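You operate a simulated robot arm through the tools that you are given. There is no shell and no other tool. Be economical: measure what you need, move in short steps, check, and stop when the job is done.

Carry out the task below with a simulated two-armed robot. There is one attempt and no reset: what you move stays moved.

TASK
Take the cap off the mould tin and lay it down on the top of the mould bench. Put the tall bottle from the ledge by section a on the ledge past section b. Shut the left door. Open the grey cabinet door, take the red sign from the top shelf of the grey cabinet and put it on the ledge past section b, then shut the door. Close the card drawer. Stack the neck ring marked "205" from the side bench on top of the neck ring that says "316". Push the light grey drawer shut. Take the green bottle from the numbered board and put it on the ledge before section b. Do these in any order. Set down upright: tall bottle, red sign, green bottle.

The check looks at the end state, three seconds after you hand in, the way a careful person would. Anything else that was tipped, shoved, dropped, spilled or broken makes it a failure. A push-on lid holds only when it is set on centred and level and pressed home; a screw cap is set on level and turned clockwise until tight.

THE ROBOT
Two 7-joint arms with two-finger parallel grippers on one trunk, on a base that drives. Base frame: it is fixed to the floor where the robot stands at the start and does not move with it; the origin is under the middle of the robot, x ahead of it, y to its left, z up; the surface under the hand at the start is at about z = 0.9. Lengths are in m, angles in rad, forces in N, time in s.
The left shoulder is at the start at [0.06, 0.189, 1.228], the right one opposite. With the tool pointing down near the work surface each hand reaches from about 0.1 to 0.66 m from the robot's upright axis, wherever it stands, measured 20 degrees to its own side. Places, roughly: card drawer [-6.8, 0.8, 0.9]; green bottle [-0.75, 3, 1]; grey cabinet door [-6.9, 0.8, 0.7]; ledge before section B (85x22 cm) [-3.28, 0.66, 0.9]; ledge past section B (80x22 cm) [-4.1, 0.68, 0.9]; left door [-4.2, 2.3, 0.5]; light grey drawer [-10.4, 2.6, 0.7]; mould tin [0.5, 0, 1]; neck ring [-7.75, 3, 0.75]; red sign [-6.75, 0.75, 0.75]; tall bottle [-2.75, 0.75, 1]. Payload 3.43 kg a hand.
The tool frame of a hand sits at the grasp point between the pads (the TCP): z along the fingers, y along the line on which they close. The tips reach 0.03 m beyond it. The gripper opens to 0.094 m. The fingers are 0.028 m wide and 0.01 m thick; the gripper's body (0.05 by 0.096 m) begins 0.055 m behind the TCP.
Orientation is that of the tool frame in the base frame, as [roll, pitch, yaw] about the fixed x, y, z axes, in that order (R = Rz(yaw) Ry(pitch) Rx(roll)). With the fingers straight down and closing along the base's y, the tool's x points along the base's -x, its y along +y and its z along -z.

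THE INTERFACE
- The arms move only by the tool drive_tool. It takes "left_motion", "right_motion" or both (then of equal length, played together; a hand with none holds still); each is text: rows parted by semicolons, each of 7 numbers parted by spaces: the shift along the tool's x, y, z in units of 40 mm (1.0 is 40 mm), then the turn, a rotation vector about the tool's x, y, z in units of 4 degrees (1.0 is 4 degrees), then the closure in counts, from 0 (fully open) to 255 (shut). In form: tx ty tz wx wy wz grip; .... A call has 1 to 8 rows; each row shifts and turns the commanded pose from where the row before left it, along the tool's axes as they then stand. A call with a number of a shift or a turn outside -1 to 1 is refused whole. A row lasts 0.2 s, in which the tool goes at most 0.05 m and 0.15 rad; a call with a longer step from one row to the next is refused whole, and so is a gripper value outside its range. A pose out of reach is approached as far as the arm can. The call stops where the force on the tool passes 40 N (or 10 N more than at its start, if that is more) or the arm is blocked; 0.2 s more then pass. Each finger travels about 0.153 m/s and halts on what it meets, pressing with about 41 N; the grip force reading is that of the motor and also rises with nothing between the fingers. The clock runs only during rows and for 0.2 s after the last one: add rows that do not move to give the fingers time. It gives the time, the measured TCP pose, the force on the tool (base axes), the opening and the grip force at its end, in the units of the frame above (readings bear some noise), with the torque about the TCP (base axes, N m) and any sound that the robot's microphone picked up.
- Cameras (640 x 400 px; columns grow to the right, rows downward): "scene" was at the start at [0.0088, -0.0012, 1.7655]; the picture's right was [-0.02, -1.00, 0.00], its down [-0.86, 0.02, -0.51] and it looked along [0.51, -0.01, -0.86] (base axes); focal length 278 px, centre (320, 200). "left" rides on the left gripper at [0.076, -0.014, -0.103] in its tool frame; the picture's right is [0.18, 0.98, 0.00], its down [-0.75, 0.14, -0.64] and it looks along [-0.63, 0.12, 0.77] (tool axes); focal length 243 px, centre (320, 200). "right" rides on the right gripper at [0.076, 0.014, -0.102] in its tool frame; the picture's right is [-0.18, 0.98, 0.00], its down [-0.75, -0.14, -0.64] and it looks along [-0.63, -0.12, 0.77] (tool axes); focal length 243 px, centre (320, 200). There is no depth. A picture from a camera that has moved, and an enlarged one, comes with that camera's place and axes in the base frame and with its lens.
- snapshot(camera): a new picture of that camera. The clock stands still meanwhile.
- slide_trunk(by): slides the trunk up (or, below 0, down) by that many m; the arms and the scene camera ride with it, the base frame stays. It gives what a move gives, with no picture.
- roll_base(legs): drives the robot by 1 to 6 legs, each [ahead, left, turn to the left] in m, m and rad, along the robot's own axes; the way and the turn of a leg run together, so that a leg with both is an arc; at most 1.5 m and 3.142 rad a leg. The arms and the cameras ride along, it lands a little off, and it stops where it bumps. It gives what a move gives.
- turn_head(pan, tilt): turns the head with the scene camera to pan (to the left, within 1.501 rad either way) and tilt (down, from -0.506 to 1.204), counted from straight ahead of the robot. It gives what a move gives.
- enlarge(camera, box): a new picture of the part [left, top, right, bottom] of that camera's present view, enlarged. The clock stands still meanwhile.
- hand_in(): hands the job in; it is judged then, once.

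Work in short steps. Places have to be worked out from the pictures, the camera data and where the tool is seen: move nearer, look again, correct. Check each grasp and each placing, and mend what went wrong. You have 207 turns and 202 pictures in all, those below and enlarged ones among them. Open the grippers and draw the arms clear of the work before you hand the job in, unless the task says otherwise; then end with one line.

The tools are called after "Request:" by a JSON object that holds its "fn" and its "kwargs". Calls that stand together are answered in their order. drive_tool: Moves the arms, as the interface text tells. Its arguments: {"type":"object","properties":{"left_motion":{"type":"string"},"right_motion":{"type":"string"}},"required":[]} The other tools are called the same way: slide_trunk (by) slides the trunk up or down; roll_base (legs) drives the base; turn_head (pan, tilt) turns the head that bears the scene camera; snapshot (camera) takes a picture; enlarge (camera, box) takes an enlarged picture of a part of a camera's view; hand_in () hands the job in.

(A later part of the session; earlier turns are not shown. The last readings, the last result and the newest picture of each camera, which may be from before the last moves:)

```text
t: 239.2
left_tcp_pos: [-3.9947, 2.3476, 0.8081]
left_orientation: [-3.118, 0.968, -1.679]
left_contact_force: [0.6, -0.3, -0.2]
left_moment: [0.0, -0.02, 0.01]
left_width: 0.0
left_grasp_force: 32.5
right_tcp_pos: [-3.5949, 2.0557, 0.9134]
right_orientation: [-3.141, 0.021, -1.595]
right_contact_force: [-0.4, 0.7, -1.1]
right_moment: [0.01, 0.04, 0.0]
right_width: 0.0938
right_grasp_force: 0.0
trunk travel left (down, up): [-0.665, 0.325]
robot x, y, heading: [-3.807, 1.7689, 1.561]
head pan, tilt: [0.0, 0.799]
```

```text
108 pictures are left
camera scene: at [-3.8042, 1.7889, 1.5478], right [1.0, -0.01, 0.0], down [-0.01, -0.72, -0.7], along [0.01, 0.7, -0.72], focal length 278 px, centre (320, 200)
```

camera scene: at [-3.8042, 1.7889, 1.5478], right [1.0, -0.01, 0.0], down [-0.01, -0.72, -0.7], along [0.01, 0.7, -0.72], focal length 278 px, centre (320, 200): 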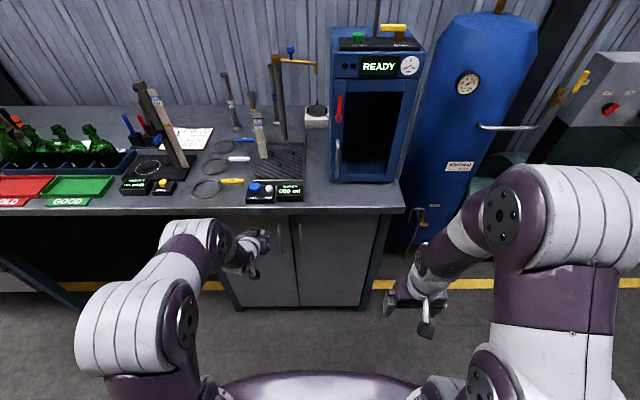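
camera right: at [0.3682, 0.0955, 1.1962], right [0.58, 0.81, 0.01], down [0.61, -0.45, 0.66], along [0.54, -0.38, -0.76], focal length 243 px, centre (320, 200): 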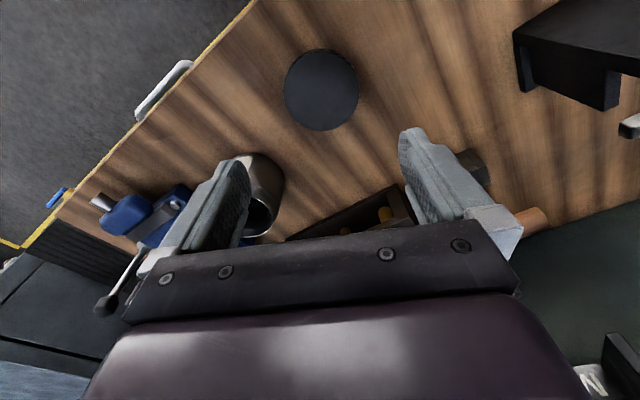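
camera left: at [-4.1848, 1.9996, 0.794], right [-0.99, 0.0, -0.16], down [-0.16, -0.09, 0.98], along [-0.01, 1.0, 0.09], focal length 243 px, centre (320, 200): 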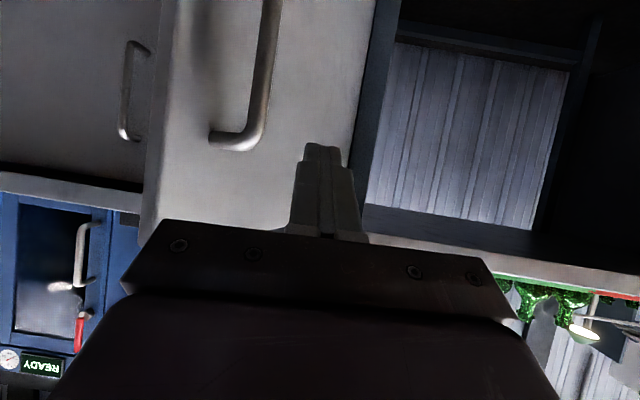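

The door looks closed or nearly so; I push a little more and check closely.

Request:
{"fn": "drive_tool", "kwargs": {"left_motion": "-0.15 0 0.22 0 0 0 255; -0.15 0 0.22 0 0 0 255; -0.15 0 0.22 0 0 0 255; -0.15 0 0.22 0 0 0 255"}}

Request:
{"fn": "enlarge", "kwargs": {"camera": "scene", "box": [200, 200, 400, 320]}}

```text
t: 240.2
left_tcp_pos: [-3.9909, 2.3821, 0.8079]
left_orientation: [-3.119, 0.966, -1.676]
left_contact_force: [-4.7, -30.5, 7.1]
left_moment: [0.0, 0.08, 0.25]
left_width: 0.0002
left_grasp_force: 33.4
right_tcp_pos: [-3.5956, 2.0514, 0.914]
right_orientation: [-3.141, 0.026, -1.596]
right_contact_force: [-0.8, 0.4, -0.2]
right_moment: [-0.01, -0.03, -0.04]
right_width: 0.094
right_grasp_force: 0.1
trunk travel left (down, up): [-0.665, 0.325]
robot x, y, heading: [-3.8078, 1.7675, 1.564]
head pan, tilt: [0.0, 0.799]
```

```text
3.20 times, centred on (300, 260) of scene
camera zoom: at [-3.806, 1.7815, 1.548], right [1.0, -0.01, 0.0], down [0.0, -0.71, -0.7], along [0.01, 0.7, -0.71], focal length 891 px, centre (384, 8)
```

zoom: 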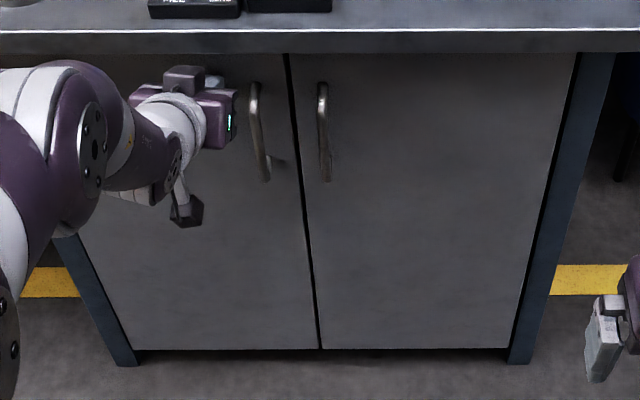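

The left door is shut. I draw off, restore the left hand to pointing down, raise the trunk and head down the corridor to x≈-6.8.

Request:
{"fn": "drive_tool", "kwargs": {"left_motion": "0 0 -0.5 0 0 0 255; 0 0 -0.9 0 0 0 255; 0 0 -0.9 0 0 0 255; 0 0 -0.9 0 0 0 255"}}

Request:
{"fn": "roll_base", "kwargs": {"legs": [[-0.3, 0, 0]]}}

Request:
{"fn": "drive_tool", "kwargs": {"left_motion": "0 0 0 0 1 0 200; 0 0 0 0 1 0 0; 0 0 0 0 1 0 0; 0 0 0 0 1 0 0; 0 0 0 0 1 0 0; 0 0 0 0 1 0 0; 0 0 0 0 1 0 0; 0 0 0 0 1 0 0"}}

Request:
{"fn": "drive_tool", "kwargs": {"left_motion": "0 0 0 0 1 0 0; 0 0 0 0 1 0 0; 0 0 0 0 1 0 0; 0 0 0 0 1 0 0; 0 0 0 0 1 0 0; 0 0 0 0 0.7 0 0"}}

Request:
{"fn": "slide_trunk", "kwargs": {"by": 0.24}}

Request:
{"fn": "roll_base", "kwargs": {"legs": [[0, 0, 1.571], [1.4, 0, 0]]}}

Request:
{"fn": "turn_head", "kwargs": {"pan": 0, "tilt": 0.4}}

Request:
{"fn": "snapshot", "kwargs": {"camera": "scene"}}

```text
t: 241.2
left_tcp_pos: [-4.0029, 2.2827, 0.8811]
left_orientation: [-3.119, 0.972, -1.679]
left_contact_force: [0.9, 0.1, -0.1]
left_moment: [0.03, 0.0, -0.01]
left_width: 0.0
left_grasp_force: 33.1
right_tcp_pos: [-3.5958, 2.0535, 0.9137]
right_orientation: [-3.14, 0.023, -1.596]
right_contact_force: [0.2, -0.8, 1.8]
right_moment: [0.04, 0.0, 0.01]
right_width: 0.0942
right_grasp_force: 0.0
trunk travel left (down, up): [-0.665, 0.325]
robot x, y, heading: [-3.8074, 1.7668, 1.566]
head pan, tilt: [0.0, 0.799]
```

```text
t: 243.2
left_tcp_pos: [-4.0054, 1.9853, 0.8798]
left_orientation: [-3.119, 0.97, -1.678]
left_contact_force: [0.4, -0.8, 0.2]
left_moment: [0.0, 0.04, 0.03]
left_width: 0.0001
left_grasp_force: 33.0
right_tcp_pos: [-3.5982, 1.7571, 0.9127]
right_orientation: [-3.141, 0.022, -1.599]
right_contact_force: [-0.1, -0.2, 0.6]
right_moment: [0.05, -0.02, -0.04]
right_width: 0.094
right_grasp_force: 0.2
trunk travel left (down, up): [-0.665, 0.325]
robot x, y, heading: [-3.8112, 1.4671, 1.563]
head pan, tilt: [0.0, 0.799]
```

```text
t: 245.1
left_tcp_pos: [-4.0053, 1.9877, 0.8802]
left_orientation: [-3.126, 0.447, -1.691]
left_contact_force: [-0.2, 0.2, 0.2]
left_moment: [-0.01, 0.02, -0.01]
left_width: 0.0941
left_grasp_force: 0.1
right_tcp_pos: [-3.5979, 1.7573, 0.912]
right_orientation: [3.141, 0.021, -1.597]
right_contact_force: [-0.3, 0.5, 0.2]
right_moment: [0.03, 0.01, 0.0]
right_width: 0.0941
right_grasp_force: 0.0
trunk travel left (down, up): [-0.665, 0.325]
robot x, y, heading: [-3.8089, 1.4661, 1.559]
head pan, tilt: [0.0, 0.799]
```

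```text
t: 246.4
left_tcp_pos: [-3.9903, 1.995, 0.8863]
left_orientation: [-3.069, 0.26, -1.707]
left_contact_force: [-0.9, 0.7, -0.6]
left_moment: [0.0, -0.02, -0.01]
left_width: 0.0939
left_grasp_force: 0.1
left hand out of reach, approached as far as the arm can: row 1, 2, 3, 5
right_tcp_pos: [-3.5965, 1.7573, 0.9126]
right_orientation: [-3.14, 0.021, -1.597]
right_contact_force: [0.6, 0.3, 0.1]
right_moment: [0.0, 0.01, 0.01]
right_width: 0.0942
right_grasp_force: 0.1
trunk travel left (down, up): [-0.665, 0.325]
robot x, y, heading: [-3.8036, 1.4672, 1.563]
head pan, tilt: [0.0, 0.799]
```

```text
t: 248.9
left_tcp_pos: [-3.9912, 1.9965, 1.1248]
left_orientation: [-3.069, 0.259, -1.707]
left_contact_force: [0.2, 0.0, -0.3]
left_moment: [-0.02, -0.03, 0.01]
left_width: 0.0942
left_grasp_force: 0.1
right_tcp_pos: [-3.5971, 1.7579, 1.1537]
right_orientation: [-3.14, 0.02, -1.597]
right_contact_force: [0.7, -0.1, -0.2]
right_moment: [-0.01, 0.0, 0.06]
right_width: 0.0942
right_grasp_force: 0.1
trunk travel left (down, up): [-0.905, 0.085]
robot x, y, heading: [-3.8111, 1.4691, 1.559]
head pan, tilt: [0.0, 0.799]
```

```text
t: 259.6
left_tcp_pos: [-5.7127, 1.3103, 1.1262]
left_orientation: [-3.068, 0.261, -0.145]
left_contact_force: [0.0, 0.6, 0.3]
left_moment: [0.0, -0.02, -0.02]
left_width: 0.094
left_grasp_force: 0.2
right_tcp_pos: [-5.4711, 1.7025, 1.1535]
right_orientation: [3.141, 0.023, -0.036]
right_contact_force: [-0.3, 0.1, -0.4]
right_moment: [0.02, 0.01, -0.01]
right_width: 0.0941
right_grasp_force: 0.2
trunk travel left (down, up): [-0.905, 0.085]
robot x, y, heading: [-5.1841, 1.4875, 3.125]
head pan, tilt: [0.0, 0.799]
```

```text
t: 260.5
left_tcp_pos: [-5.7125, 1.3105, 1.1259]
left_orientation: [-3.069, 0.26, -0.144]
left_contact_force: [0.0, 0.0, -0.4]
left_moment: [0.0, 0.02, -0.03]
left_width: 0.094
left_grasp_force: 0.2
right_tcp_pos: [-5.4699, 1.7027, 1.1526]
right_orientation: [-3.141, 0.021, -0.033]
right_contact_force: [0.6, -0.2, -0.4]
right_moment: [-0.03, -0.02, 0.01]
right_width: 0.0941
right_grasp_force: 0.0
trunk travel left (down, up): [-0.905, 0.085]
robot x, y, heading: [-5.1868, 1.487, 3.121]
head pan, tilt: [0.0, 0.4]
```

```text
106 pictures are left
camera scene: at [-5.2162, 1.4891, 1.8228], right [0.02, 1.0, 0.0], down [0.39, -0.01, -0.92], along [-0.92, 0.02, -0.39], focal length 278 px, centre (320, 200)
```

scene: 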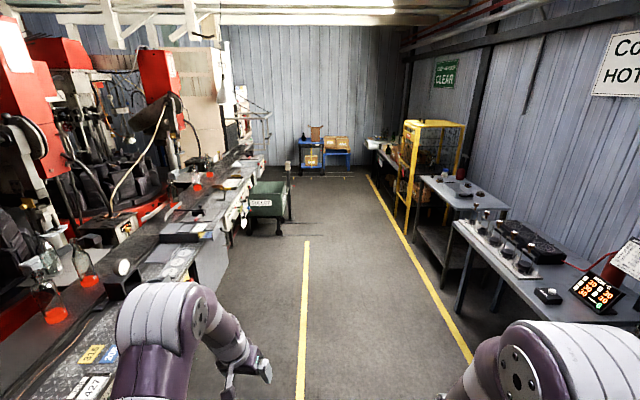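

I drive on to x≈-6.65 and turn to face the machine side.

Request:
{"fn": "roll_base", "kwargs": {"legs": [[1.45, 0, 0], [0, 0, 1.571]]}}

Request:
{"fn": "turn_head", "kwargs": {"pan": 0, "tilt": 0.8}}

Request:
{"fn": "snapshot", "kwargs": {"camera": "scene"}}

```text
t: 271.5
left_tcp_pos: [-6.4481, 0.9856, 1.1259]
left_orientation: [-3.068, 0.261, 1.421]
left_contact_force: [-0.1, -0.5, 0.3]
left_moment: [-0.03, 0.02, 0.01]
left_width: 0.094
left_grasp_force: 0.1
right_tcp_pos: [-6.8385, 1.2311, 1.1534]
right_orientation: [3.141, 0.022, 1.529]
right_contact_force: [1.0, -0.6, -0.1]
right_moment: [0.01, 0.02, -0.03]
right_width: 0.0937
right_grasp_force: 0.0
trunk travel left (down, up): [-0.905, 0.085]
robot x, y, heading: [-6.6254, 1.5179, -1.592]
head pan, tilt: [0.0, 0.4]
```

```text
t: 272.4
left_tcp_pos: [-6.4491, 0.985, 1.1254]
left_orientation: [-3.068, 0.261, 1.421]
left_contact_force: [0.7, -0.6, 0.7]
left_moment: [-0.02, -0.01, 0.02]
left_width: 0.0939
left_grasp_force: 0.1
right_tcp_pos: [-6.8377, 1.2302, 1.1531]
right_orientation: [3.14, 0.024, 1.53]
right_contact_force: [-0.4, -0.4, -0.1]
right_moment: [0.04, 0.02, -0.01]
right_width: 0.0938
right_grasp_force: 0.2
trunk travel left (down, up): [-0.905, 0.085]
robot x, y, heading: [-6.626, 1.5131, -1.598]
head pan, tilt: [0.0, 0.799]
```

```text
105 pictures are left
camera scene: at [-6.6233, 1.4946, 1.7879], right [-1.0, 0.02, 0.0], down [0.02, 0.72, -0.7], along [-0.02, -0.7, -0.72], focal length 278 px, centre (320, 200)
```

scene: 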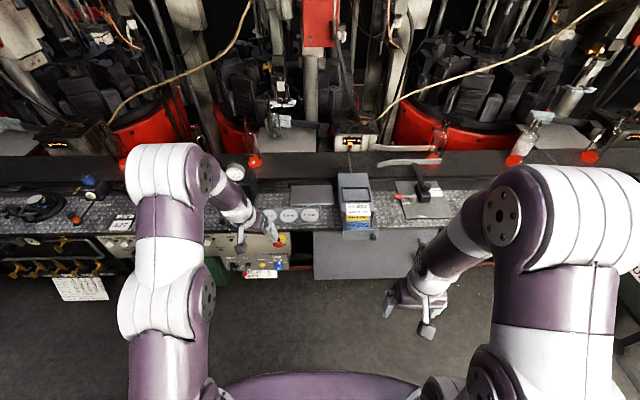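

Request:
{"fn": "enlarge", "kwargs": {"camera": "scene", "box": [260, 160, 460, 290]}}

```text
3.08 times, centred on (360, 225) of scene
camera zoom: at [-6.6233, 1.4946, 1.7879], right [-1.0, 0.02, 0.0], down [0.02, 0.72, -0.7], along [-0.02, -0.7, -0.72], focal length 857 px, centre (197, 123)
```

zoom: 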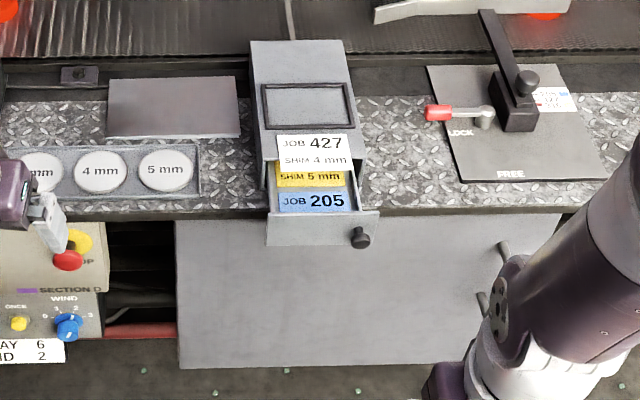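

The card drawer (front face x≈-6.73…-6.87, y≈0.85) is in front of my right hand; the grey door below has its handle on the right (-x) side. First I tilt the closed right hand forward to push the drawer.

Request:
{"fn": "drive_tool", "kwargs": {"right_motion": "0 0 0 0 -1 0 255; 0 0 0 0 -1 0 255; 0 0 0 0 -1 0 255; 0 0 0 0 -1 0 255; 0 0 0 0 -1 0 255; 0 0 0 0 -1 0 255; 0 0 0 0 -1 0 255", "left_motion": "0.9 0 0 0 0 0 0; 0.9 0 0 0 0 0 0; 0.9 0 0 0 0 0 0; 0 0 0 0 0 0 0; 0 0 0 0 0 0 0; 0 0 0 0 0 0 0; 0 0 0 0 0 0 0"}}

Request:
{"fn": "roll_base", "kwargs": {"legs": [[0.1, 0, 0]]}}

Request:
{"fn": "drive_tool", "kwargs": {"right_motion": "-0.4 0.185 0.9 0 0 0 255; -0.4 0.185 0.9 0 0 0 255; -0.4 0.185 0.9 0 0 0 255; -0.4 0.185 0.9 0 0 0 255; -0.4 0.185 0.7 0 0 0 255; 0 0 0 0 0 0 255"}}

Request:
{"fn": "snapshot", "kwargs": {"camera": "scene"}}

Request:
{"fn": "snapshot", "kwargs": {"camera": "right"}}

```text
t: 273.6
left_tcp_pos: [-6.4336, 1.0904, 1.1]
left_orientation: [-3.07, 0.264, 1.421]
left_contact_force: [0.6, 0.9, 1.0]
left_moment: [-0.03, 0.0, -0.02]
left_width: 0.0938
left_grasp_force: 0.1
right_tcp_pos: [-6.8462, 1.2259, 1.1568]
right_orientation: [-3.139, 0.397, 1.53]
right_contact_force: [-0.2, -0.6, 2.0]
right_moment: [0.1, -0.01, 0.03]
right_width: 0.0
right_grasp_force: 33.0
right hand out of reach, approached as far as the arm can: row 4
trunk travel left (down, up): [-0.905, 0.085]
robot x, y, heading: [-6.6207, 1.5126, -1.593]
head pan, tilt: [0.0, 0.799]
stopped in row 6 (right hand): the force on the tool passed its limit at 51 N (the readings are from after the stop); the commanded pose is now the measured one
```

```text
t: 274.8
left_tcp_pos: [-6.433, 0.9928, 1.1006]
left_orientation: [-3.07, 0.263, 1.42]
left_contact_force: [-0.9, -0.3, 0.0]
left_moment: [0.0, 0.05, 0.02]
left_width: 0.0941
left_grasp_force: 0.1
right_tcp_pos: [-6.8474, 1.1282, 1.1575]
right_orientation: [-3.138, 0.398, 1.531]
right_contact_force: [-0.1, -2.8, -0.7]
right_moment: [0.08, -0.02, -0.06]
right_width: 0.0002
right_grasp_force: 32.9
trunk travel left (down, up): [-0.905, 0.085]
robot x, y, heading: [-6.6293, 1.4156, -1.597]
head pan, tilt: [0.0, 0.799]
```

```text
t: 276.2
left_tcp_pos: [-6.4348, 0.9904, 1.0988]
left_orientation: [-3.07, 0.262, 1.422]
left_contact_force: [-0.4, 0.2, 0.4]
left_moment: [0.0, 0.05, -0.04]
left_width: 0.094
left_grasp_force: 0.2
right_tcp_pos: [-6.8171, 0.9833, 1.0292]
right_orientation: [-3.137, 0.397, 1.532]
right_contact_force: [0.4, -0.2, 0.3]
right_moment: [-0.03, 0.01, -0.03]
right_width: 0.0001
right_grasp_force: 33.7
trunk travel left (down, up): [-0.905, 0.085]
robot x, y, heading: [-6.628, 1.4177, -1.592]
head pan, tilt: [0.0, 0.799]
```

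```text
103 pictures are left
camera scene: at [-6.6258, 1.3963, 1.7878], right [-1.0, 0.02, 0.0], down [0.02, 0.72, -0.7], along [-0.02, -0.7, -0.72], focal length 278 px, centre (320, 200)
```

scene: 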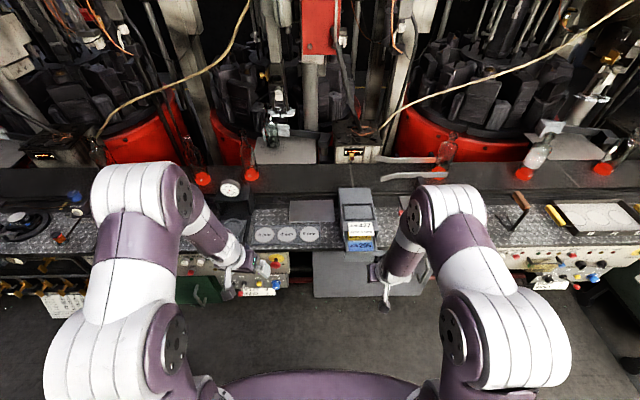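

```text
102 pictures are left
camera right: at [-6.7963, 1.0948, 1.094], right [0.98, -0.21, 0.07], down [-0.16, -0.44, 0.88], along [-0.16, -0.87, -0.46], focal length 243 px, centre (320, 200)
```

right: 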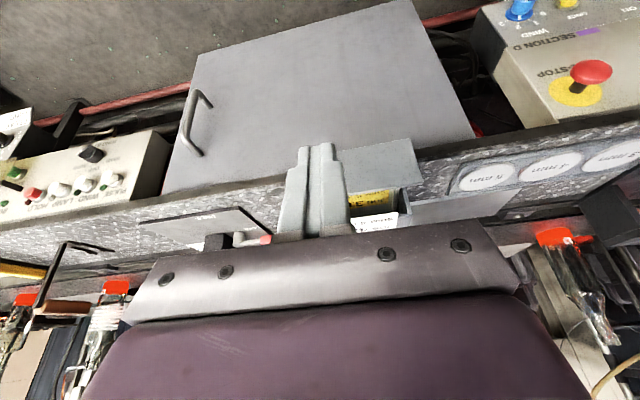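

The finger lines up with the drawer's right end (by the knob). I shift 50 mm to +x, lower to z≈0.93 and look before pushing.

Request:
{"fn": "drive_tool", "kwargs": {"right_motion": "0 0.66 0 0 0 0 255; 0 0.66 0 0 0 0 255; -0.373 0 0.79 0 0 0 255; -0.373 0 0.79 0 0 0 255; -0.373 0 0.79 0 0 0 255; 0 0 0 0 0 0 255"}}

Request:
{"fn": "snapshot", "kwargs": {"camera": "right"}}

Request:
{"fn": "enlarge", "kwargs": {"camera": "scene", "box": [300, 180, 440, 300]}}

```text
t: 277.6
left_tcp_pos: [-6.4355, 0.9902, 1.0986]
left_orientation: [-3.069, 0.261, 1.421]
left_contact_force: [0.3, 0.3, -0.3]
left_moment: [0.02, 0.01, -0.02]
left_width: 0.0942
left_grasp_force: 0.0
right_tcp_pos: [-6.7663, 0.9041, 0.9595]
right_orientation: [-3.138, 0.398, 1.529]
right_contact_force: [-1.0, 1.0, -0.6]
right_moment: [-0.03, 0.01, -0.02]
right_width: 0.0
right_grasp_force: 32.7
trunk travel left (down, up): [-0.905, 0.085]
robot x, y, heading: [-6.6252, 1.4169, -1.593]
head pan, tilt: [0.0, 0.799]
```

```text
101 pictures are left
camera right: at [-6.7466, 1.0155, 1.0239], right [0.98, -0.21, 0.07], down [-0.16, -0.44, 0.88], along [-0.16, -0.87, -0.46], focal length 243 px, centre (320, 200)
```

right: 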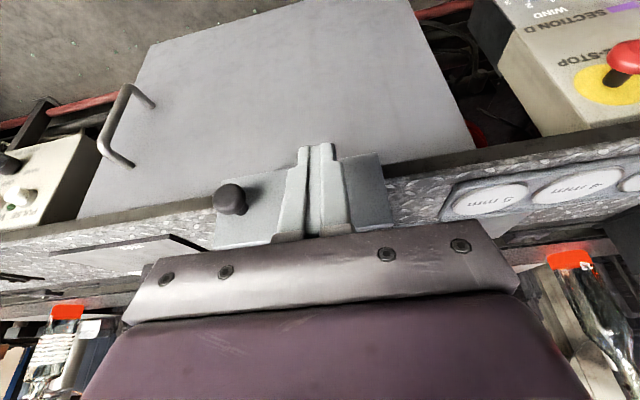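

```text
3.33 times, centred on (370, 240) of scene
camera zoom: at [-6.6261, 1.3962, 1.7878], right [-1.0, 0.02, 0.0], down [0.02, 0.72, -0.7], along [-0.02, -0.7, -0.72], focal length 928 px, centre (153, 67)
```

zoom: 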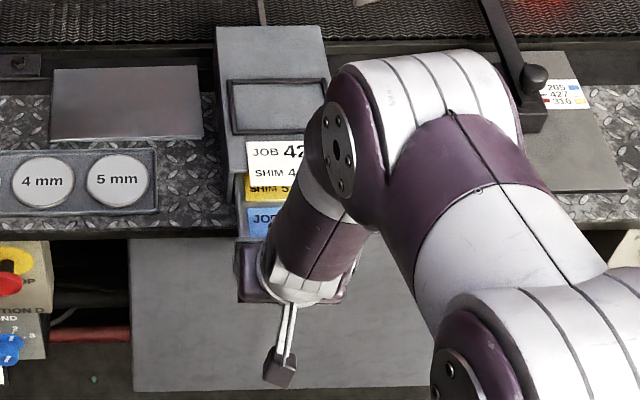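

The finger is in front of the drawer face beside the knob. I push it in.

Request:
{"fn": "drive_tool", "kwargs": {"right_motion": "-0.3 0.01 0.13 0 0 0 255; -0.3 0.01 0.13 0 0 0 255; -0.3 0.01 0.13 0 0 0 255; -0.3 0.01 0.13 0 0 0 255; -0.3 0.01 0.13 0 0 0 255; -0.3 0.01 0.13 0 0 0 255; -0.3 0.01 0.13 0 0 0 255; -0.3 0.01 0.13 0 0 0 255"}}

Request:
{"fn": "snapshot", "kwargs": {"camera": "right"}}

Request:
{"fn": "enlarge", "kwargs": {"camera": "scene", "box": [300, 160, 440, 280]}}

```text
t: 279.4
left_tcp_pos: [-6.435, 0.9908, 1.0986]
left_orientation: [-3.068, 0.263, 1.422]
left_contact_force: [-0.2, 0.2, -0.9]
left_moment: [-0.03, 0.0, 0.0]
left_width: 0.0941
left_grasp_force: 0.0
right_tcp_pos: [-6.7704, 0.7977, 0.957]
right_orientation: [-3.138, 0.396, 1.529]
right_contact_force: [-0.6, -0.7, 0.2]
right_moment: [-0.02, 0.06, 0.03]
right_width: 0.0
right_grasp_force: 33.1
trunk travel left (down, up): [-0.905, 0.085]
robot x, y, heading: [-6.6253, 1.4152, -1.592]
head pan, tilt: [0.0, 0.799]
```

```text
99 pictures are left
camera right: at [-6.7501, 0.9083, 1.0217], right [0.98, -0.21, 0.07], down [-0.16, -0.44, 0.88], along [-0.16, -0.87, -0.46], focal length 243 px, centre (320, 200)
```

right: 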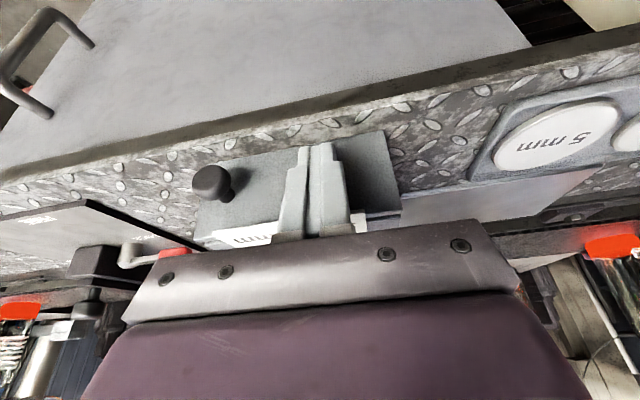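

```text
3.33 times, centred on (370, 220) of scene
camera zoom: at [-6.6258, 1.3954, 1.7878], right [-1.0, 0.02, 0.0], down [0.02, 0.72, -0.7], along [-0.02, -0.7, -0.72], focal length 928 px, centre (153, 133)
```

zoom: 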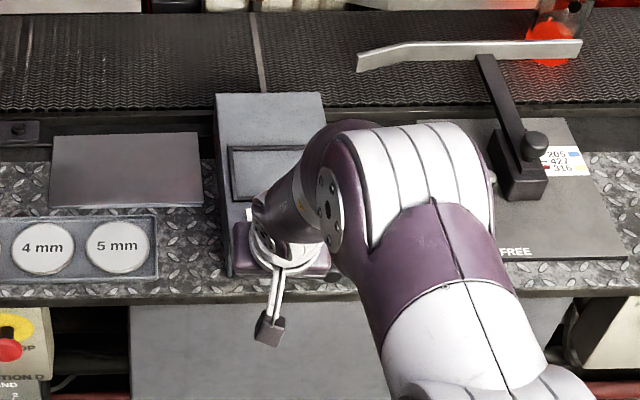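

The drawer slides easily; a few cm remain. I keep pushing.

Request:
{"fn": "drive_tool", "kwargs": {"right_motion": "-0.2 0.01 0.087 0 0 0 255; -0.2 0.01 0.087 0 0 0 255; -0.2 0.01 0.087 0 0 0 255; -0.2 0.01 0.087 0 0 0 255; -0.2 0.01 0.087 0 0 0 255; -0.2 0.01 0.087 0 0 0 255; -0.2 0.01 0.087 0 0 0 255; -0.2 0.01 0.087 0 0 0 255"}}

Request:
{"fn": "snapshot", "kwargs": {"camera": "right"}}

```text
t: 280.1
left_tcp_pos: [-6.4335, 0.9933, 1.1001]
left_orientation: [-3.069, 0.265, 1.421]
left_contact_force: [0.2, -1.1, -0.7]
left_moment: [-0.01, 0.0, 0.02]
left_width: 0.0939
left_grasp_force: 0.0
right_tcp_pos: [-6.7703, 0.7921, 0.9496]
right_orientation: [-3.13, 0.373, 1.531]
right_contact_force: [0.0, 21.5, 9.9]
right_moment: [0.31, -0.04, 0.0]
right_width: 0.0
right_grasp_force: 32.8
right hand out of reach, approached as far as the arm can: row 3
trunk travel left (down, up): [-0.905, 0.085]
robot x, y, heading: [-6.6275, 1.4164, -1.6]
head pan, tilt: [0.0, 0.799]
stopped in row 3 (right hand): the force on the tool passed its limit at 43 N (the readings are from after the stop); the commanded pose is now the measured one
```

```text
97 pictures are left
camera right: at [-6.7493, 0.9018, 1.0184], right [0.97, -0.21, 0.06], down [-0.15, -0.46, 0.87], along [-0.16, -0.86, -0.48], focal length 243 px, centre (320, 200)
```

right: 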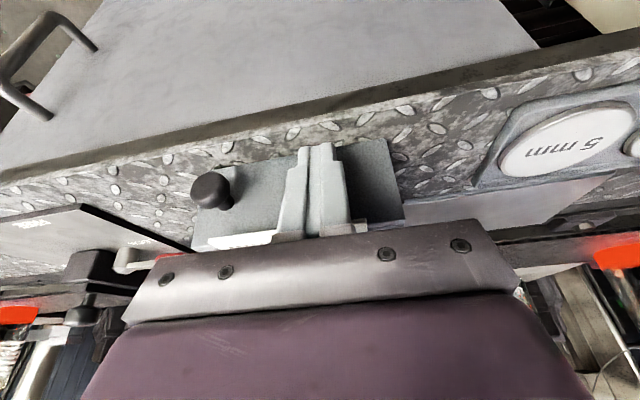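

It stopped at 43 N. I back off and look whether the drawer is flush.

Request:
{"fn": "drive_tool", "kwargs": {"right_motion": "0.7 0 -0.3 0 0 0 255; 0.9 0 -0.4 0 0 0 255; 0.9 -0.4 -0.4 0 0 0 255; 0.9 -0.4 -0.4 0 0 0 255; 0.9 -0.4 -0.4 0 0 0 255"}}

Request:
{"fn": "enlarge", "kwargs": {"camera": "scene", "box": [300, 160, 440, 280]}}

Request:
{"fn": "snapshot", "kwargs": {"camera": "right"}}

```text
t: 281.3
left_tcp_pos: [-6.4353, 0.9937, 1.0995]
left_orientation: [-3.071, 0.264, 1.42]
left_contact_force: [-0.2, -0.1, 0.5]
left_moment: [-0.02, 0.0, 0.02]
left_width: 0.0939
left_grasp_force: 0.0
right_tcp_pos: [-6.8094, 0.9793, 0.9618]
right_orientation: [-3.132, 0.383, 1.53]
right_contact_force: [0.5, 0.6, 0.2]
right_moment: [-0.04, 0.02, 0.03]
right_width: 0.0
right_grasp_force: 32.8
trunk travel left (down, up): [-0.905, 0.085]
robot x, y, heading: [-6.6255, 1.4184, -1.594]
head pan, tilt: [0.0, 0.799]
```

```text
3.33 times, centred on (370, 220) of scene
camera zoom: at [-6.6258, 1.4, 1.7878], right [-1.0, 0.02, 0.0], down [0.02, 0.72, -0.7], along [-0.02, -0.7, -0.72], focal length 928 px, centre (153, 133)
```

zoom: 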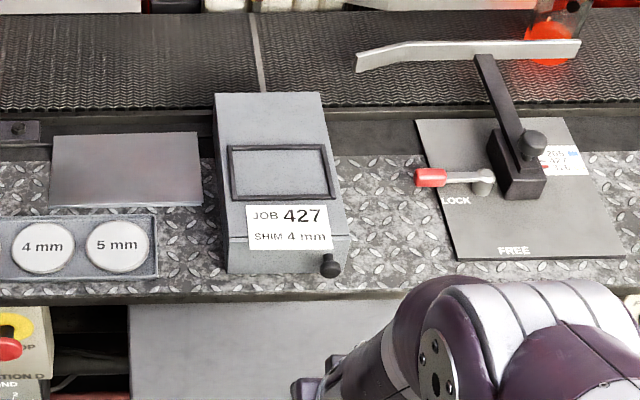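

```text
95 pictures are left
camera right: at [-6.7893, 1.0891, 1.028], right [0.97, -0.21, 0.06], down [-0.15, -0.45, 0.88], along [-0.16, -0.87, -0.47], focal length 243 px, centre (320, 200)
```

right: 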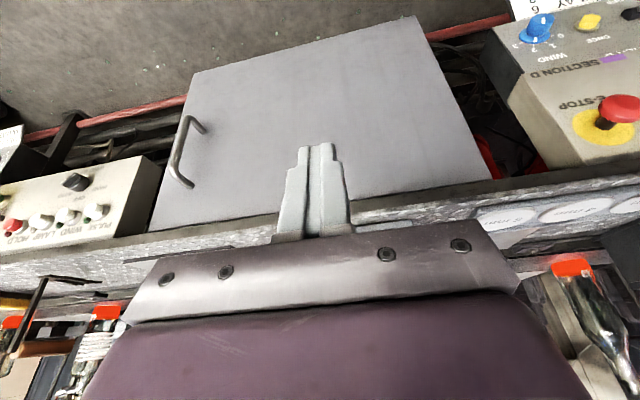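

Request:
{"fn": "enlarge", "kwargs": {"camera": "scene", "box": [330, 200, 380, 245]}}

```text
8.89 times, centred on (355, 222) of scene
camera zoom: at [-6.6258, 1.4, 1.7878], right [-1.0, 0.02, 0.0], down [0.02, 0.72, -0.7], along [-0.02, -0.7, -0.72], focal length 2476 px, centre (9, 0)
```

zoom: 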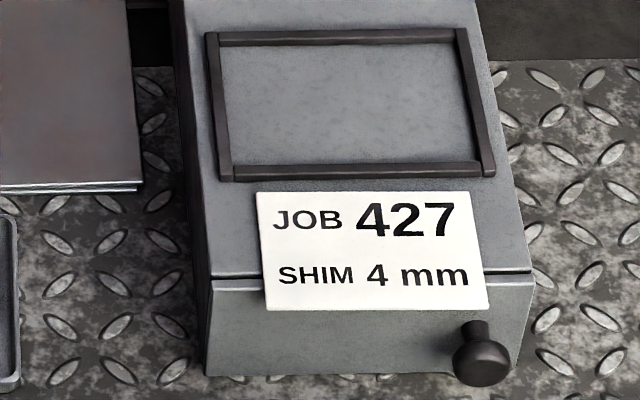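

The drawer is shut flush. Now the grey door: handle is a vertical bar at x≈-7.06, z≈0.66–0.81, y≈0.81. I back off and shift right, tilt the right hand further forward with open fingers, raise the left hand out of the door's sweep, and lower the trunk.

Request:
{"fn": "roll_base", "kwargs": {"legs": [[-0.22, -0.36, 0]]}}

Request:
{"fn": "drive_tool", "kwargs": {"right_motion": "0 0 0 0 -1 0 100; 0 0 0 0 -1 0 0; 0 0 0 0 -1 0 0; 0 0 0 0 -1 0 0; 0 0 0 0 -1 0 0; 0 0 0 0 -1 0 0; 0 0 0 0 -1 0 0; 0 0 0 0 -1 0 0", "left_motion": "0 0 -0.7 0 0 0 0; 0 0 -0.7 0 0 0 0; 0 0 -0.7 0 0 0 0; 0 0 -0.7 0 0 0 0; 0 0 -0.7 0 0 0 0; 0 0 0 0 0 0 0; 0 0 0 0 0 0 0; 0 0 0 0 0 0 0"}}

Request:
{"fn": "slide_trunk", "kwargs": {"by": -0.22}}

Request:
{"fn": "snapshot", "kwargs": {"camera": "right"}}

Request:
{"fn": "snapshot", "kwargs": {"camera": "scene"}}

```text
t: 283.9
left_tcp_pos: [-6.7904, 1.2183, 1.0978]
left_orientation: [-3.068, 0.261, 1.425]
left_contact_force: [0.5, -0.5, -0.4]
left_moment: [-0.01, 0.0, -0.01]
left_width: 0.0941
left_grasp_force: 0.0
right_tcp_pos: [-7.1641, 1.2021, 0.9597]
right_orientation: [-3.132, 0.38, 1.536]
right_contact_force: [-0.1, 0.3, 0.5]
right_moment: [0.02, 0.0, 0.0]
right_width: 0.0
right_grasp_force: 33.2
trunk travel left (down, up): [-0.905, 0.085]
robot x, y, heading: [-6.9863, 1.6434, -1.587]
head pan, tilt: [0.0, 0.799]
```

```text
t: 285.7
left_tcp_pos: [-6.7766, 1.2521, 1.2344]
left_orientation: [-3.07, 0.262, 1.426]
left_contact_force: [-0.4, 0.0, 0.0]
left_moment: [0.02, 0.02, 0.02]
left_width: 0.094
left_grasp_force: 0.0
right_tcp_pos: [-7.1729, 1.2049, 0.9588]
right_orientation: [-3.085, 0.878, 1.567]
right_contact_force: [-0.5, 0.2, -0.5]
right_moment: [-0.01, 0.0, -0.01]
right_width: 0.0941
right_grasp_force: 0.1
right hand out of reach, approached as far as the arm can: row 1, 2
trunk travel left (down, up): [-0.905, 0.085]
robot x, y, heading: [-6.9819, 1.6444, -1.588]
head pan, tilt: [0.0, 0.799]
```

```text
t: 288.1
left_tcp_pos: [-6.7759, 1.2518, 1.0147]
left_orientation: [-3.07, 0.261, 1.427]
left_contact_force: [0.1, -0.6, 0.3]
left_moment: [-0.01, -0.03, 0.01]
left_width: 0.0941
left_grasp_force: 0.1
right_tcp_pos: [-7.1731, 1.2036, 0.7391]
right_orientation: [-3.083, 0.875, 1.567]
right_contact_force: [-0.7, 0.2, 0.9]
right_moment: [-0.01, -0.04, -0.02]
right_width: 0.0941
right_grasp_force: 0.1
trunk travel left (down, up): [-0.685, 0.305]
robot x, y, heading: [-6.9828, 1.6434, -1.589]
head pan, tilt: [0.0, 0.799]
```

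```text
93 pictures are left
camera right: at [-7.1512, 1.3326, 0.7456], right [0.98, -0.17, 0.1], down [-0.1, 0.02, 0.99], along [-0.17, -0.99, 0.0], focal length 243 px, centre (320, 200)
```

right: 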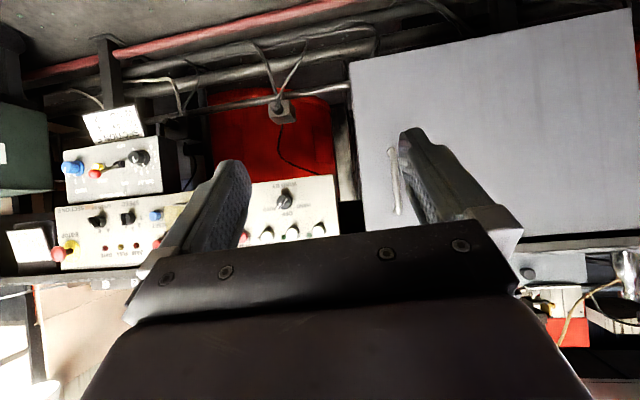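

```text
92 pictures are left
camera scene: at [-6.9837, 1.6225, 1.5679], right [-1.0, 0.02, 0.0], down [0.01, 0.72, -0.7], along [-0.01, -0.7, -0.72], focal length 278 px, centre (320, 200)
```

scene: 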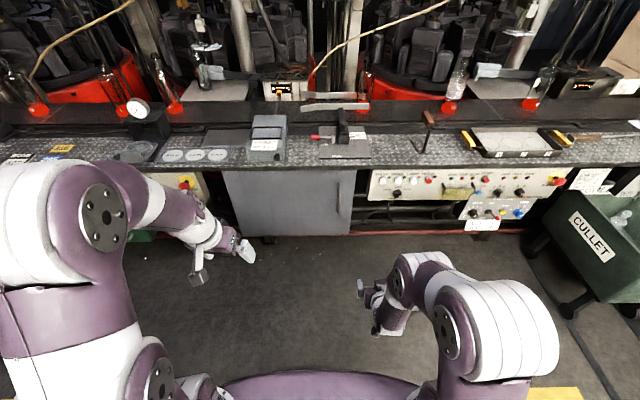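

The handle is at x≈-7.083, z≈0.66–0.79. I bring the right hand to a point 12 cm before it along the approach line.

Request:
{"fn": "drive_tool", "kwargs": {"right_motion": "-0.756 0.291 0.598 0 0 0 0; -0.756 0.291 0.598 0 0 0 0; -0.756 0.291 0.598 0 0 0 0; -0.756 0.291 0.598 0 0 0 0; -0.756 0.291 0.598 0 0 0 0; -0.756 0.291 0.598 0 0 0 0; -0.756 0.291 0.598 0 0 0 0; -0.756 0.291 0.598 0 0 0 0"}}

Request:
{"fn": "snapshot", "kwargs": {"camera": "right"}}

```text
t: 289.9
left_tcp_pos: [-6.7756, 1.2523, 1.0139]
left_orientation: [-3.068, 0.258, 1.426]
left_contact_force: [0.0, -0.1, -0.3]
left_moment: [0.03, -0.04, 0.02]
left_width: 0.0937
left_grasp_force: 0.1
right_tcp_pos: [-7.0908, 0.9017, 0.7974]
right_orientation: [-3.085, 0.873, 1.567]
right_contact_force: [-0.2, 0.4, 0.2]
right_moment: [0.02, 0.01, -0.04]
right_width: 0.0941
right_grasp_force: 0.0
trunk travel left (down, up): [-0.685, 0.305]
robot x, y, heading: [-6.9852, 1.6398, -1.585]
head pan, tilt: [0.0, 0.799]
```

```text
91 pictures are left
camera right: at [-7.07, 1.0287, 0.8042], right [0.98, -0.17, 0.11], down [-0.1, 0.01, 0.99], along [-0.17, -0.99, 0.0], focal length 243 px, centre (320, 200)
```

right: 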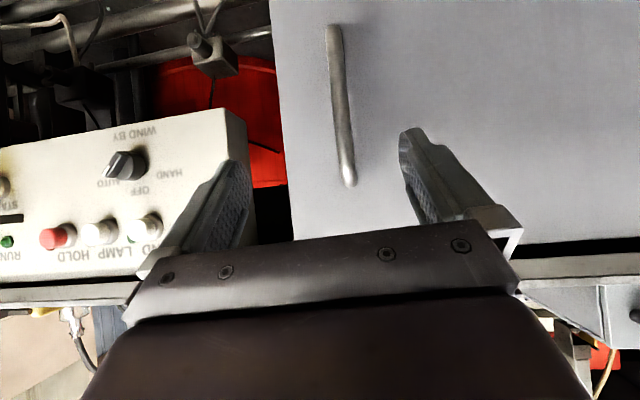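

The bar lies 19 mm to the tool's +y from the approach target. I correct and advance onto it.

Request:
{"fn": "drive_tool", "kwargs": {"right_motion": "0 0.47 0 0 0 0 0; 0 0 0.7 0 0 0 0; 0 0 0.7 0 0 0 0; 0 0 0.7 0 0 0 0; 0 0 0.4 0 0 0 0; 0 0 0 0 0 0 0"}}

Request:
{"fn": "snapshot", "kwargs": {"camera": "right"}}

```text
t: 291.2
left_tcp_pos: [-6.7753, 1.2531, 1.0152]
left_orientation: [-3.068, 0.263, 1.427]
left_contact_force: [-0.3, -0.6, 0.4]
left_moment: [-0.02, -0.02, -0.04]
left_width: 0.0939
left_grasp_force: 0.0
right_tcp_pos: [-7.0802, 0.8845, 0.7725]
right_orientation: [-3.086, 0.876, 1.567]
right_contact_force: [-0.1, 0.7, 0.5]
right_moment: [0.01, -0.03, -0.02]
right_width: 0.094
right_grasp_force: 0.0
right hand out of reach, approached as far as the arm can: row 2, 3, 4, 5
trunk travel left (down, up): [-0.685, 0.305]
robot x, y, heading: [-6.9862, 1.6409, -1.588]
head pan, tilt: [0.0, 0.799]
```

```text
90 pictures are left
camera right: at [-7.0589, 1.0131, 0.7785], right [0.98, -0.17, 0.11], down [-0.1, 0.02, 0.99], along [-0.17, -0.99, 0.0], focal length 243 px, centre (320, 200)
```

right: 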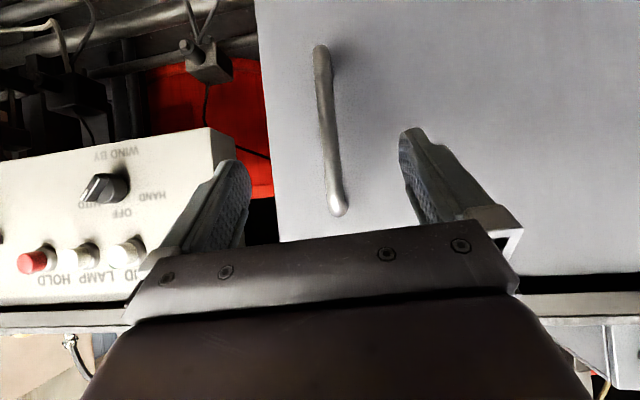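

The arm is at its limit; I lower the trunk 40 mm and drive forward 75 mm to bring the fingers round the bar.

Request:
{"fn": "slide_trunk", "kwargs": {"by": -0.04}}

Request:
{"fn": "roll_base", "kwargs": {"legs": [[0.07, 0, 0]]}}

Request:
{"fn": "snapshot", "kwargs": {"camera": "right"}}

```text
t: 292.1
left_tcp_pos: [-6.7748, 1.2524, 0.9741]
left_orientation: [-3.069, 0.26, 1.426]
left_contact_force: [-0.6, 0.2, -0.3]
left_moment: [-0.01, 0.06, 0.01]
left_width: 0.0939
left_grasp_force: 0.0
right_tcp_pos: [-7.0804, 0.8849, 0.7331]
right_orientation: [-3.084, 0.875, 1.566]
right_contact_force: [0.8, 0.3, 0.5]
right_moment: [0.02, -0.02, 0.02]
right_width: 0.094
right_grasp_force: 0.1
trunk travel left (down, up): [-0.645, 0.345]
robot x, y, heading: [-6.9839, 1.644, -1.589]
head pan, tilt: [0.0, 0.799]
```

```text
t: 293.1
left_tcp_pos: [-6.7773, 1.1804, 0.9745]
left_orientation: [-3.069, 0.259, 1.426]
left_contact_force: [-0.1, 0.2, 0.2]
left_moment: [0.04, 0.01, 0.01]
left_width: 0.0942
left_grasp_force: 0.1
right_tcp_pos: [-7.082, 0.8146, 0.7304]
right_orientation: [-3.085, 0.876, 1.566]
right_contact_force: [-0.2, 0.2, -0.5]
right_moment: [0.0, -0.01, -0.01]
right_width: 0.0939
right_grasp_force: 0.1
trunk travel left (down, up): [-0.645, 0.345]
robot x, y, heading: [-6.9876, 1.5711, -1.585]
head pan, tilt: [0.0, 0.799]
```

```text
89 pictures are left
camera right: at [-7.0602, 0.9428, 0.7374], right [0.98, -0.17, 0.1], down [-0.1, 0.02, 0.99], along [-0.17, -0.99, 0.0], focal length 243 px, centre (320, 200)
```

right: 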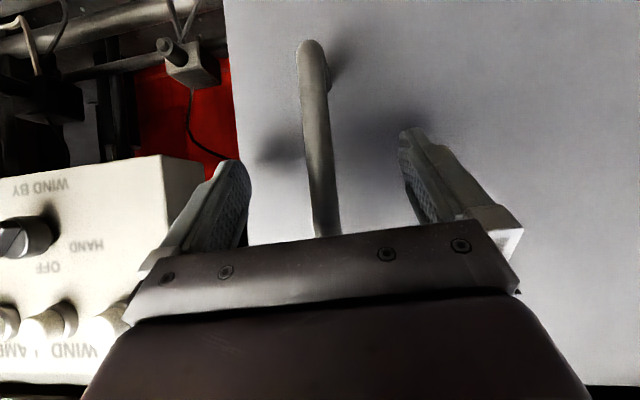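

The bar is between the fingers. I close on it.

Request:
{"fn": "drive_tool", "kwargs": {"right_motion": "0 0 0 0 0 0 120; 0 0 0 0 0 0 200; 0 0 0 0 0 0 255; 0 0 0 0 0 0 255"}}

Request:
{"fn": "snapshot", "kwargs": {"camera": "right"}}

```text
t: 294.1
left_tcp_pos: [-6.7757, 1.1822, 0.974]
left_orientation: [-3.068, 0.261, 1.425]
left_contact_force: [-0.5, -0.6, -1.0]
left_moment: [0.02, 0.01, 0.02]
left_width: 0.0939
left_grasp_force: 0.1
right_tcp_pos: [-7.0797, 0.8155, 0.7323]
right_orientation: [-3.086, 0.878, 1.566]
right_contact_force: [9.6, 2.9, -0.7]
right_moment: [-0.48, -1.37, -0.1]
right_width: 0.0182
right_grasp_force: 45.2
trunk travel left (down, up): [-0.645, 0.345]
robot x, y, heading: [-6.9894, 1.5734, -1.588]
head pan, tilt: [0.0, 0.799]
```

```text
88 pictures are left
camera right: at [-7.0586, 0.9439, 0.7387], right [0.98, -0.17, 0.11], down [-0.1, 0.02, 0.99], along [-0.17, -0.99, 0.0], focal length 243 px, centre (320, 200)
```

right: 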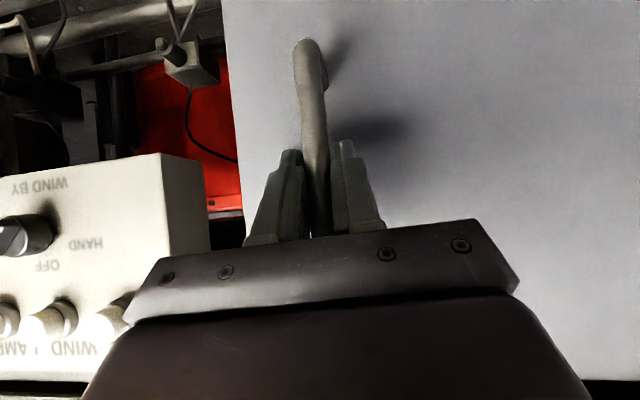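

Gripped. I pull the door open by driving the base back along the handle's arc, first to about 24°.

Request:
{"fn": "roll_base", "kwargs": {"legs": [[-0.098, 0.01, 0], [-0.093, 0.031, 0]]}}

Request:
{"fn": "snapshot", "kwargs": {"camera": "scene"}}

```text
t: 295.3
left_tcp_pos: [-6.7628, 1.2748, 0.9754]
left_orientation: [-3.069, 0.261, 1.428]
left_contact_force: [0.0, 0.1, -0.2]
left_moment: [-0.03, 0.01, -0.03]
left_width: 0.0939
left_grasp_force: 0.0
right_tcp_pos: [-7.0622, 0.9072, 0.7324]
right_orientation: [-3.088, 0.881, 1.574]
right_contact_force: [5.2, 0.8, -2.5]
right_moment: [0.93, -0.06, 0.25]
right_width: 0.0179
right_grasp_force: 45.5
trunk travel left (down, up): [-0.645, 0.345]
robot x, y, heading: [-6.973, 1.661, -1.586]
head pan, tilt: [0.0, 0.799]
stopped in leg 1: the force on the tool passed its limit at 43 N (the readings are from after the stop); the commanded pose is now the measured one
```

```text
87 pictures are left
camera scene: at [-6.9729, 1.645, 1.5277], right [-1.0, 0.02, 0.0], down [0.01, 0.72, -0.7], along [-0.01, -0.7, -0.72], focal length 278 px, centre (320, 200)
```

scene: 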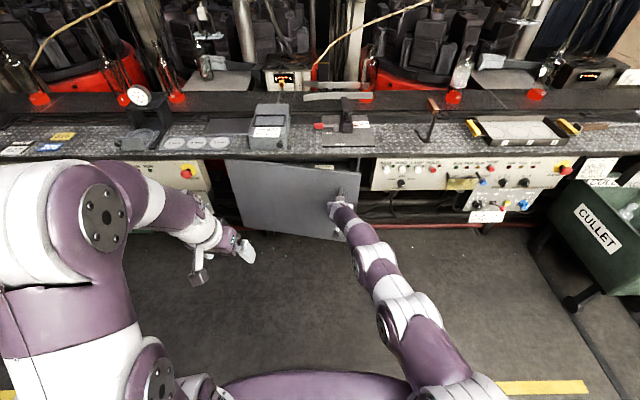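

The door is opening. I continue along the arc in smaller legs.

Request:
{"fn": "roll_base", "kwargs": {"legs": [[-0.05, 0.013, 0], [-0.045, 0.018, 0], [-0.045, 0.022, 0]]}}

Request:
{"fn": "roll_base", "kwargs": {"legs": [[-0.045, 0.028, 0], [-0.04, 0.03, 0], [-0.04, 0.034, 0]]}}

Request:
{"fn": "snapshot", "kwargs": {"camera": "scene"}}

```text
t: 296.8
left_tcp_pos: [-6.734, 1.359, 0.9745]
left_orientation: [-3.069, 0.263, 1.429]
left_contact_force: [0.0, -1.8, -0.5]
left_moment: [0.01, 0.05, -0.01]
left_width: 0.0941
left_grasp_force: 0.1
right_tcp_pos: [-7.0288, 0.9905, 0.7322]
right_orientation: [-3.09, 0.882, 1.582]
right_contact_force: [2.0, 1.5, -10.1]
right_moment: [0.71, -0.02, 0.2]
right_width: 0.0182
right_grasp_force: 45.4
trunk travel left (down, up): [-0.645, 0.345]
robot x, y, heading: [-6.9489, 1.7478, -1.582]
head pan, tilt: [0.0, 0.799]
stopped in leg 2: the force on the tool passed its limit at 43 N (the readings are from after the stop); the commanded pose is now the measured one
```

```text
t: 298.8
left_tcp_pos: [-6.6409, 1.4803, 0.9752]
left_orientation: [-3.07, 0.261, 1.432]
left_contact_force: [-0.2, -0.6, 0.5]
left_moment: [-0.01, 0.03, 0.02]
left_width: 0.0941
left_grasp_force: 0.0
right_tcp_pos: [-6.9353, 1.1131, 0.7334]
right_orientation: [-3.099, 0.885, 1.575]
right_contact_force: [-12.3, 12.1, -20.5]
right_moment: [-0.79, -1.02, -0.21]
right_width: 0.0179
right_grasp_force: 44.7
trunk travel left (down, up): [-0.645, 0.345]
robot x, y, heading: [-6.8548, 1.8708, -1.587]
head pan, tilt: [0.0, 0.799]
```

```text
86 pictures are left
camera scene: at [-6.8512, 1.8502, 1.5277], right [-1.0, 0.01, 0.0], down [0.01, 0.72, -0.7], along [-0.01, -0.7, -0.72], focal length 278 px, centre (320, 200)
```

scene: 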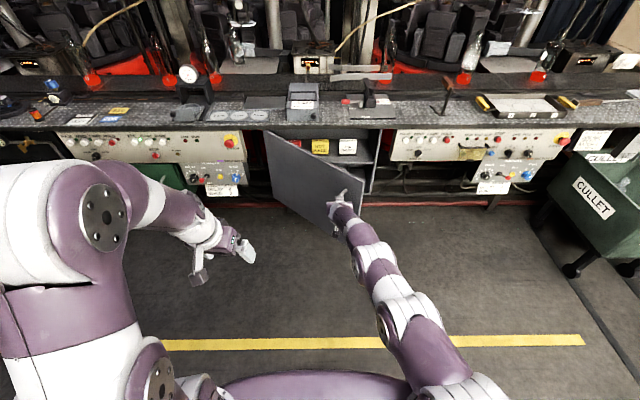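

The door is about 45° open. I release, and go round its free edge to push the inner face further open.

Request:
{"fn": "drive_tool", "kwargs": {"right_motion": "0 0 0 0 0 0 100; 0 0 0 0 0 0 0; 0 0 0 0 0 0 0; 0.4 0 -0.5 0 0 0 0; 0.5 0 -0.7 0 0 0 0; 0.5 0 -0.7 0 0 0 100; 0 0 0 0 0 0 255"}}

Request:
{"fn": "roll_base", "kwargs": {"legs": [[0, -0.27, 0]]}}

Request:
{"fn": "snapshot", "kwargs": {"camera": "scene"}}

```text
t: 300.4
left_tcp_pos: [-6.6412, 1.4807, 0.9749]
left_orientation: [-3.07, 0.262, 1.429]
left_contact_force: [-0.3, 0.0, 0.9]
left_moment: [-0.01, 0.03, 0.01]
left_width: 0.094
left_grasp_force: 0.1
right_tcp_pos: [-6.9315, 1.205, 0.7388]
right_orientation: [-3.098, 0.886, 1.576]
right_contact_force: [0.4, -0.2, 0.6]
right_moment: [0.0, 0.02, -0.01]
right_width: 0.0
right_grasp_force: 32.7
right hand out of reach, approached as far as the arm can: row 4
trunk travel left (down, up): [-0.645, 0.345]
robot x, y, heading: [-6.853, 1.8756, -1.582]
head pan, tilt: [0.0, 0.799]
```

```text
t: 302.2
left_tcp_pos: [-6.9065, 1.4848, 0.9748]
left_orientation: [-3.07, 0.264, 1.43]
left_contact_force: [0.6, 1.2, 0.2]
left_moment: [-0.02, 0.0, 0.01]
left_width: 0.0943
left_grasp_force: 0.0
right_tcp_pos: [-7.1965, 1.2099, 0.7378]
right_orientation: [-3.098, 0.885, 1.576]
right_contact_force: [-0.3, 0.4, -0.2]
right_moment: [-0.01, -0.03, -0.02]
right_width: 0.0
right_grasp_force: 33.0
trunk travel left (down, up): [-0.645, 0.345]
robot x, y, heading: [-7.1152, 1.8751, -1.587]
head pan, tilt: [0.0, 0.799]
```

```text
85 pictures are left
camera scene: at [-7.116, 1.8541, 1.5278], right [-1.0, 0.02, 0.0], down [0.01, 0.72, -0.7], along [-0.01, -0.7, -0.72], focal length 278 px, centre (320, 200)
```

scene: 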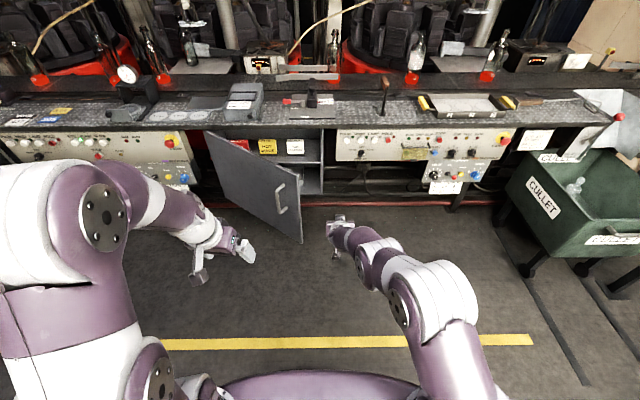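

The red sign shows behind the door. I drive forward 0.2 m, then strafe left so the hand pushes the door's inner face open.

Request:
{"fn": "roll_base", "kwargs": {"legs": [[0.2, 0, 0], [0, 0.3, 0]]}}

Request:
{"fn": "snapshot", "kwargs": {"camera": "scene"}}

```text
t: 305.5
left_tcp_pos: [-6.6076, 1.2811, 0.9744]
left_orientation: [-3.069, 0.262, 1.433]
left_contact_force: [0.8, -0.3, -0.9]
left_moment: [-0.02, 0.02, 0.0]
left_width: 0.0941
left_grasp_force: 0.0
right_tcp_pos: [-6.8956, 1.0051, 0.7384]
right_orientation: [-3.096, 0.884, 1.583]
right_contact_force: [0.6, 0.3, -0.1]
right_moment: [0.01, 0.03, -0.01]
right_width: 0.0
right_grasp_force: 33.0
trunk travel left (down, up): [-0.645, 0.345]
robot x, y, heading: [-6.8227, 1.6756, -1.582]
head pan, tilt: [0.0, 0.799]
```

```text
84 pictures are left
camera scene: at [-6.8181, 1.6502, 1.5278], right [-1.0, 0.01, 0.0], down [0.01, 0.72, -0.7], along [-0.01, -0.7, -0.72], focal length 278 px, centre (320, 200)
```

scene: 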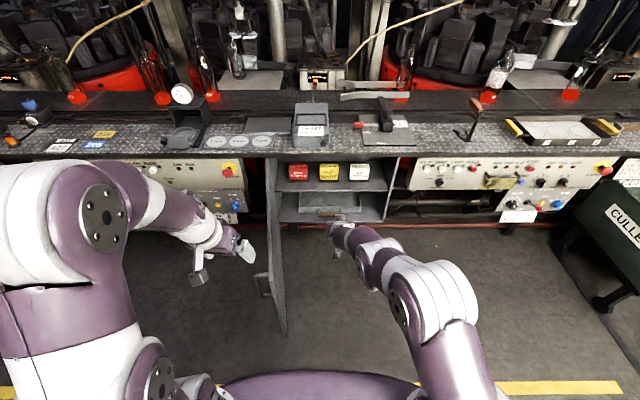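

The door stands fully open. I enlarge the shelf with the signs.

Request:
{"fn": "enlarge", "kwargs": {"camera": "scene", "box": [250, 140, 410, 240]}}

Request:
{"fn": "snapshot", "kwargs": {"camera": "right"}}

```text
4.00 times, centred on (330, 190) of scene
camera zoom: at [-6.8181, 1.6502, 1.5278], right [-1.0, 0.01, 0.0], down [0.01, 0.72, -0.7], along [-0.01, -0.7, -0.72], focal length 1114 px, centre (280, 240)
```

zoom: 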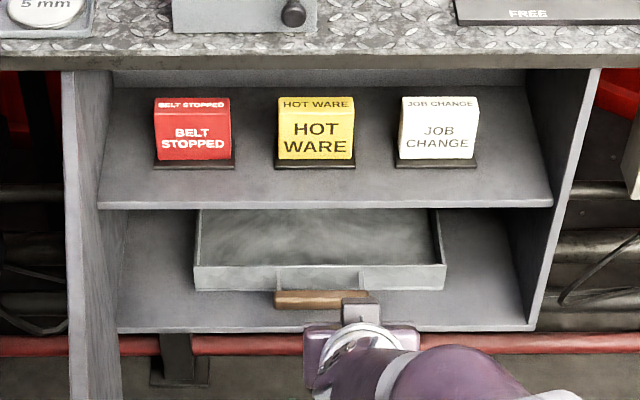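

```text
82 pictures are left
camera right: at [-6.8778, 1.1343, 0.7442], right [0.98, -0.14, 0.11], down [-0.11, 0.02, 0.99], along [-0.14, -0.99, 0.01], focal length 243 px, centre (320, 200)
```

right: 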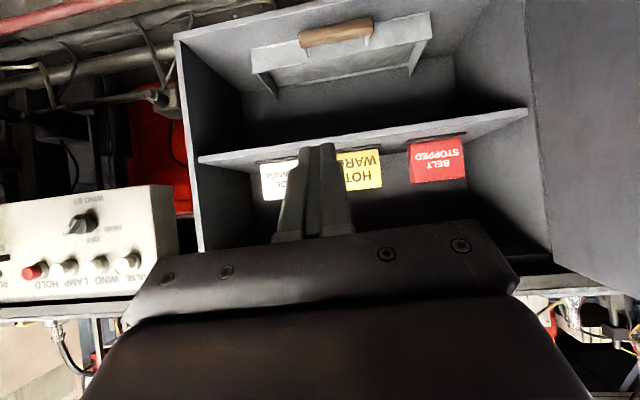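

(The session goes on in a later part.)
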